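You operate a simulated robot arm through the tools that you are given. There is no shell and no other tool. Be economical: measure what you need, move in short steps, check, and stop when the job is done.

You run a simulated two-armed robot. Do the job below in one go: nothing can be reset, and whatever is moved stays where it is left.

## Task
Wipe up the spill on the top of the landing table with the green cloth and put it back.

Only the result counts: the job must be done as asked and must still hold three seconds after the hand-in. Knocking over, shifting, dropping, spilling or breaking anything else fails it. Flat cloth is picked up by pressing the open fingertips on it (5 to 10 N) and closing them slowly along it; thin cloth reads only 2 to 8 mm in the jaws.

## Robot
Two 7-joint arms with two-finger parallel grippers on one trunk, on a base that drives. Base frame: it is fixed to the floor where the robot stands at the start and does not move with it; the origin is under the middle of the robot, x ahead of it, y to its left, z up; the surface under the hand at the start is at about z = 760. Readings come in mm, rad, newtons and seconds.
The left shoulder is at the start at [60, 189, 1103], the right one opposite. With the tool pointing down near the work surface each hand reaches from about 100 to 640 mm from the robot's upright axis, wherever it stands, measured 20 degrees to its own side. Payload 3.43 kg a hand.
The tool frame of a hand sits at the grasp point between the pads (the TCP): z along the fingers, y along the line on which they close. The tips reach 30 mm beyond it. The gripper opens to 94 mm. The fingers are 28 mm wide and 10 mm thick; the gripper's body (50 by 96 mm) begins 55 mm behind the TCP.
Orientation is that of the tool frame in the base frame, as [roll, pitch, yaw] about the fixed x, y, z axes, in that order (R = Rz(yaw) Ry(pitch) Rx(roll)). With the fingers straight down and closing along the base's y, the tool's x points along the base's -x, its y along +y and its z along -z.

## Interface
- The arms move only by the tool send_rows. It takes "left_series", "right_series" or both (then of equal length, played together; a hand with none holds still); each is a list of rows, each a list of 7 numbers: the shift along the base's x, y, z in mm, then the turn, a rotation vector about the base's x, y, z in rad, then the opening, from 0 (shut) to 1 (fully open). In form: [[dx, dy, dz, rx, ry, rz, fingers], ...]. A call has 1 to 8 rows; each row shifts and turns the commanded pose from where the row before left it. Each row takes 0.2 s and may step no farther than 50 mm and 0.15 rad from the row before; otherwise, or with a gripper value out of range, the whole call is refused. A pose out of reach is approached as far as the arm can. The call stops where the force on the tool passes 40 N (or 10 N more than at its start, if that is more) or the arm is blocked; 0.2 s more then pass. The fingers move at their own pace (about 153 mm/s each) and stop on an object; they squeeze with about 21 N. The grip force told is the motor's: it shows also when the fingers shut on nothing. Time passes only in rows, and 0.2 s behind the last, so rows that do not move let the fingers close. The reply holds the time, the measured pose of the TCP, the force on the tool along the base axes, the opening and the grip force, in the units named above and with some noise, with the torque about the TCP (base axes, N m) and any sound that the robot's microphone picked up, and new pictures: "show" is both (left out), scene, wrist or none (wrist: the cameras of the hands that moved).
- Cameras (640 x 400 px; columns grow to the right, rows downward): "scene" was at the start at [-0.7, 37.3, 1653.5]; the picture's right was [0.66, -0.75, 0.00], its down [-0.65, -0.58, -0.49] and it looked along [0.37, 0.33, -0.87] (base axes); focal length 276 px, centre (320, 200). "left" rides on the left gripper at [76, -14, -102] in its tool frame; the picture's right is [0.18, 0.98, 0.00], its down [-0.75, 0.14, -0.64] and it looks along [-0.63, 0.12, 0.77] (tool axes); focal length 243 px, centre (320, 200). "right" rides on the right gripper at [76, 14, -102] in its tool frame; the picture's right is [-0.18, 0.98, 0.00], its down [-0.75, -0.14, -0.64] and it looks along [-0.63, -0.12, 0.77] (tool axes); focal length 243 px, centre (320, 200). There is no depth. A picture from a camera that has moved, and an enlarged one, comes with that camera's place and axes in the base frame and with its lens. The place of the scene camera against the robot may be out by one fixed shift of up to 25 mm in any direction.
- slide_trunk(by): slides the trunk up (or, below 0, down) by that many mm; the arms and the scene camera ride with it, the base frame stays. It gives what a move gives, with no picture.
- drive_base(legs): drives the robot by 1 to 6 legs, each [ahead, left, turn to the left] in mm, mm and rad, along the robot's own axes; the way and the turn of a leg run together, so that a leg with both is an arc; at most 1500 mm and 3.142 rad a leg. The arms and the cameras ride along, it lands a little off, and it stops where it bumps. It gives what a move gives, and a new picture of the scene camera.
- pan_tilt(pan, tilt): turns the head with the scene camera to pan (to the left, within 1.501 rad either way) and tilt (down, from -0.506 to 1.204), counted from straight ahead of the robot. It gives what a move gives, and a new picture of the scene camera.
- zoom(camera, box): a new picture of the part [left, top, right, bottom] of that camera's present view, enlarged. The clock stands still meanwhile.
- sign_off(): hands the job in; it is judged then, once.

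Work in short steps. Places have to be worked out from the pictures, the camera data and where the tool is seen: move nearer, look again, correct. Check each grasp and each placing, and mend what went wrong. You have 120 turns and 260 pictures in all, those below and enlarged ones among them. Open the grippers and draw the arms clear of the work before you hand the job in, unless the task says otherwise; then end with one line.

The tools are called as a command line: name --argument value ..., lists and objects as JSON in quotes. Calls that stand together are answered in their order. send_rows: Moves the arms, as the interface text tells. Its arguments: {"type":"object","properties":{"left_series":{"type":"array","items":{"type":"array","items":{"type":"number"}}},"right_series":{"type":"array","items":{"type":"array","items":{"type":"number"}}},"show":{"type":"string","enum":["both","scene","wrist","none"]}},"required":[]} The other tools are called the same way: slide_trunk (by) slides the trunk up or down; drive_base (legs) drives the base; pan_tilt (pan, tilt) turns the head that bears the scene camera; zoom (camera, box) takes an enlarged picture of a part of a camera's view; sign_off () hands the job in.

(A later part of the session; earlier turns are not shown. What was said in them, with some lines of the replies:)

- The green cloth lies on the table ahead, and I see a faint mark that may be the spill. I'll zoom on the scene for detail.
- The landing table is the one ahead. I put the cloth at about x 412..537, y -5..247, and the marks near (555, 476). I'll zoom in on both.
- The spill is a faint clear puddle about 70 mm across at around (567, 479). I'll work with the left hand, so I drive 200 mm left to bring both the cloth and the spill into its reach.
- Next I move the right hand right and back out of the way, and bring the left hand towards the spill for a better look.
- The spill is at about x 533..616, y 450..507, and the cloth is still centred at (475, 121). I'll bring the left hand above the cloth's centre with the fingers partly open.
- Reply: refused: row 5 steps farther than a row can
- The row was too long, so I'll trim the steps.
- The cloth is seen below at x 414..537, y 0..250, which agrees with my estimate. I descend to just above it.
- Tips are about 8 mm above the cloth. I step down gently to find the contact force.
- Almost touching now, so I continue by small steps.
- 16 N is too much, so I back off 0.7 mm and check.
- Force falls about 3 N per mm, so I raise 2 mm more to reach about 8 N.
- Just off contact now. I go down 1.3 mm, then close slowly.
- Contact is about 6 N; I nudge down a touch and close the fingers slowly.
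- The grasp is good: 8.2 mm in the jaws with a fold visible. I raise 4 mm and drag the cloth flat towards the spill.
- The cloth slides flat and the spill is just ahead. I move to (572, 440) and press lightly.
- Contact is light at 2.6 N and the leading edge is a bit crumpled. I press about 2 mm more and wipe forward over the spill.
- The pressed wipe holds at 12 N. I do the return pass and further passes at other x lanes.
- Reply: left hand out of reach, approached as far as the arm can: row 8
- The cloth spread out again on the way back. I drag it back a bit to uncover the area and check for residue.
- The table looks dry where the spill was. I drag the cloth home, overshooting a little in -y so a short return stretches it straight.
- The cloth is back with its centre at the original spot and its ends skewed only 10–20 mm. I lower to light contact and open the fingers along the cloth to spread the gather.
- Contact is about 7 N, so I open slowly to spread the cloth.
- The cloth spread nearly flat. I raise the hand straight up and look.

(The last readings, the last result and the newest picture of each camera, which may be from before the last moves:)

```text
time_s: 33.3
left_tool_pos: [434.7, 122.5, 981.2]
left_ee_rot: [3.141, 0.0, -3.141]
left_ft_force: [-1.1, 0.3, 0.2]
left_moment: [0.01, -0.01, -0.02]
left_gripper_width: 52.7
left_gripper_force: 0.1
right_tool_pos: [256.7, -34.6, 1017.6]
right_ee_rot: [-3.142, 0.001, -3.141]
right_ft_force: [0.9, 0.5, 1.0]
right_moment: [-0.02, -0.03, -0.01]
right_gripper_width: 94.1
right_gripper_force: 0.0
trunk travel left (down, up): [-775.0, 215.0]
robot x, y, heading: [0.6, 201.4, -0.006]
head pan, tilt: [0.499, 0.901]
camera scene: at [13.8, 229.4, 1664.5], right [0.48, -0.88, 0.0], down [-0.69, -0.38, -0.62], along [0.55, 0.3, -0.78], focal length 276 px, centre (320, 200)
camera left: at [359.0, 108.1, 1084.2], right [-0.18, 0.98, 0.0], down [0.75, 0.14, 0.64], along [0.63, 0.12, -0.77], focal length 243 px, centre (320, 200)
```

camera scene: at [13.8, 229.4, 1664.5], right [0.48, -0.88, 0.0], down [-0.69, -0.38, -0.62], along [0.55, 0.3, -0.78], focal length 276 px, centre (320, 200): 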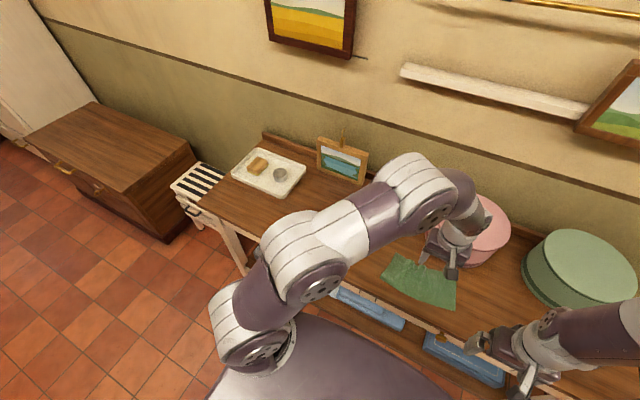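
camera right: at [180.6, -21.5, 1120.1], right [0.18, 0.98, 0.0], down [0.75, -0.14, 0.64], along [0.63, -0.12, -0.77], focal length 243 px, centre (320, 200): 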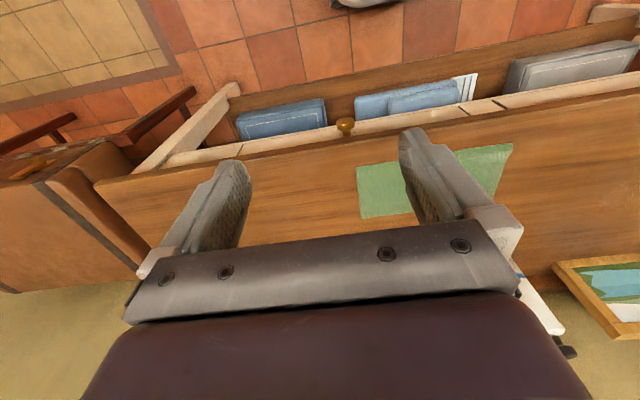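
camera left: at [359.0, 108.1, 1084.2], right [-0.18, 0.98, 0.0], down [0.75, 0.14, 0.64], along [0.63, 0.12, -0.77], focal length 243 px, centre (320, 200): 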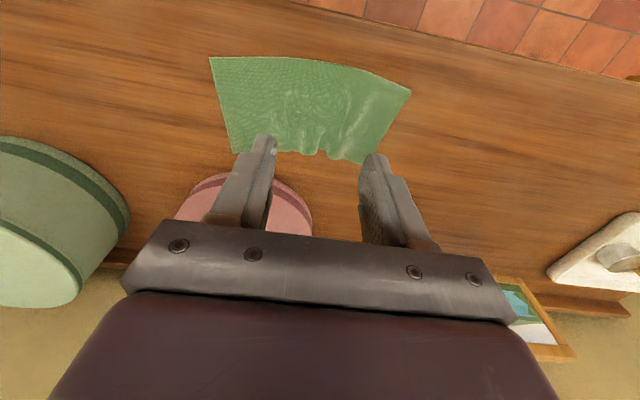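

The cloth lies within about 12 mm of its old place. I zoom on the spill area and the cloth for a final check.

zoom --camera "left" --box '[400, 130, 600, 255]'

zoom --camera "left" --box '[190, 40, 430, 190]'

```text
3.20 times, centred on (500, 192) of left
camera zoom: at [359.0, 108.1, 1084.2], right [-0.18, 0.98, 0.0], down [0.75, 0.14, 0.64], along [0.63, 0.12, -0.77], focal length 776 px, centre (-256, 224)
```

zoom: 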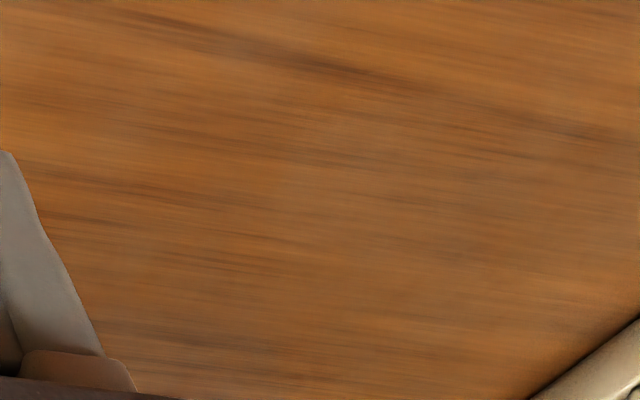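

```text
2.67 times, centred on (310, 115) of left
camera zoom: at [359.0, 108.1, 1084.2], right [-0.18, 0.98, 0.0], down [0.75, 0.14, 0.64], along [0.63, 0.12, -0.77], focal length 647 px, centre (347, 427)
```

zoom: 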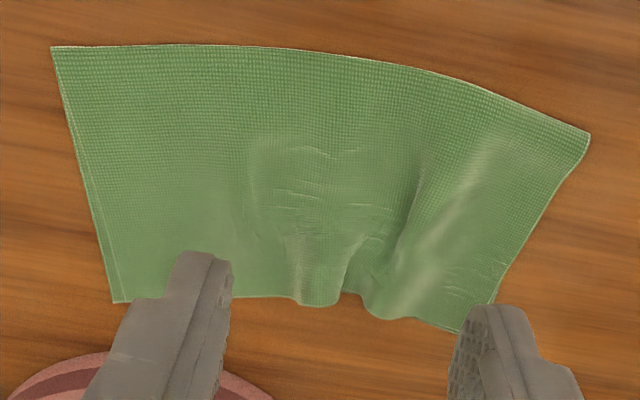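

The spill is gone from this view. I draw the left hand back to where I saw the spill clearly earlier, open it, and look again.

send_rows --left_series '[[-10, 45, 5, 0, 0, 0, 1], [-10, 45, 5, 0, 0, 0, 1], [-10, 45, 0, 0, 0, 0, 1], [-10, 45, 0, 0, 0, 0, 1], [-10, 45, 0, 0, 0, 0, 1], [-10, 45, 0, 0, 0, 0, 1], [0, 45, 0, 0, 0, 0, 1], [0, 40, 0, 0, 0, 0, 1]]' --show "both"

zoom --camera "left" --box '[200, 100, 440, 250]'

```text
time_s: 35.1
left_tool_pos: [374.9, 480.3, 991.6]
left_ee_rot: [-3.141, 0.0, 3.14]
left_ft_force: [-0.4, -0.2, 0.6]
left_moment: [0.02, 0.01, 0.01]
left_gripper_width: 94.0
left_gripper_force: 0.0
right_tool_pos: [258.4, -35.2, 1017.5]
right_ee_rot: [-3.14, 0.0, 3.141]
right_ft_force: [0.1, -0.1, 0.5]
right_moment: [0.0, 0.03, -0.04]
right_gripper_width: 94.1
right_gripper_force: 0.1
trunk travel left (down, up): [-775.0, 215.0]
robot x, y, heading: [-0.1, 196.7, -0.003]
head pan, tilt: [0.499, 0.901]
camera scene: at [16.3, 230.7, 1664.5], right [0.48, -0.88, 0.0], down [-0.69, -0.38, -0.62], along [0.55, 0.3, -0.78], focal length 276 px, centre (320, 200)
camera left: at [299.1, 464.6, 1093.6], right [-0.18, 0.98, 0.0], down [0.75, 0.14, 0.64], along [0.63, 0.12, -0.77], focal length 243 px, centre (320, 200)
```

scene: 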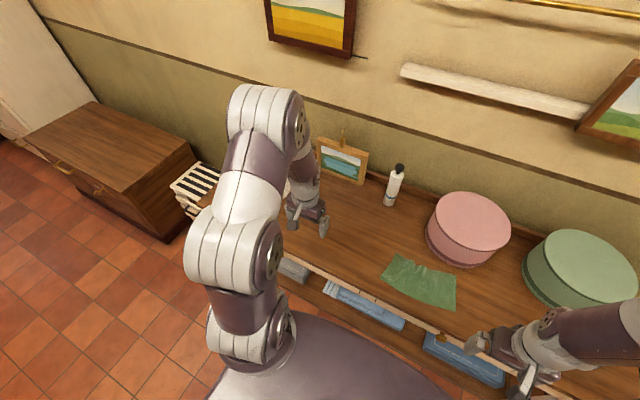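
left: 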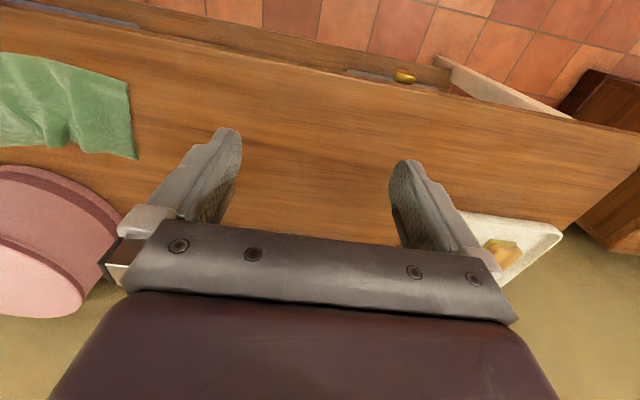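

```text
2.67 times, centred on (320, 175) of left
camera zoom: at [299.1, 464.6, 1093.6], right [-0.18, 0.98, 0.0], down [0.75, 0.14, 0.64], along [0.63, 0.12, -0.77], focal length 647 px, centre (320, 267)
```

zoom: 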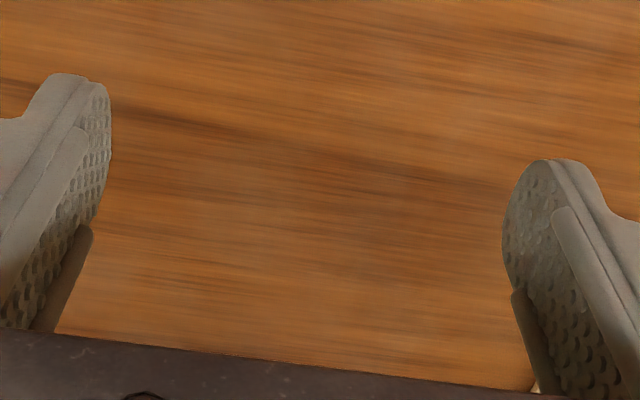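

The table is clean, the cloth is back in place, both grippers are open and clear, and nothing else has moved. I hand the job in.

sign_off

```text
The job is handed in.
```

I wiped up the spill with the green cloth and put the cloth back within about 12 mm of where it was, slightly wrinkled along its back edge; the table looked clean in the final pictures and nothing else appeared moved.
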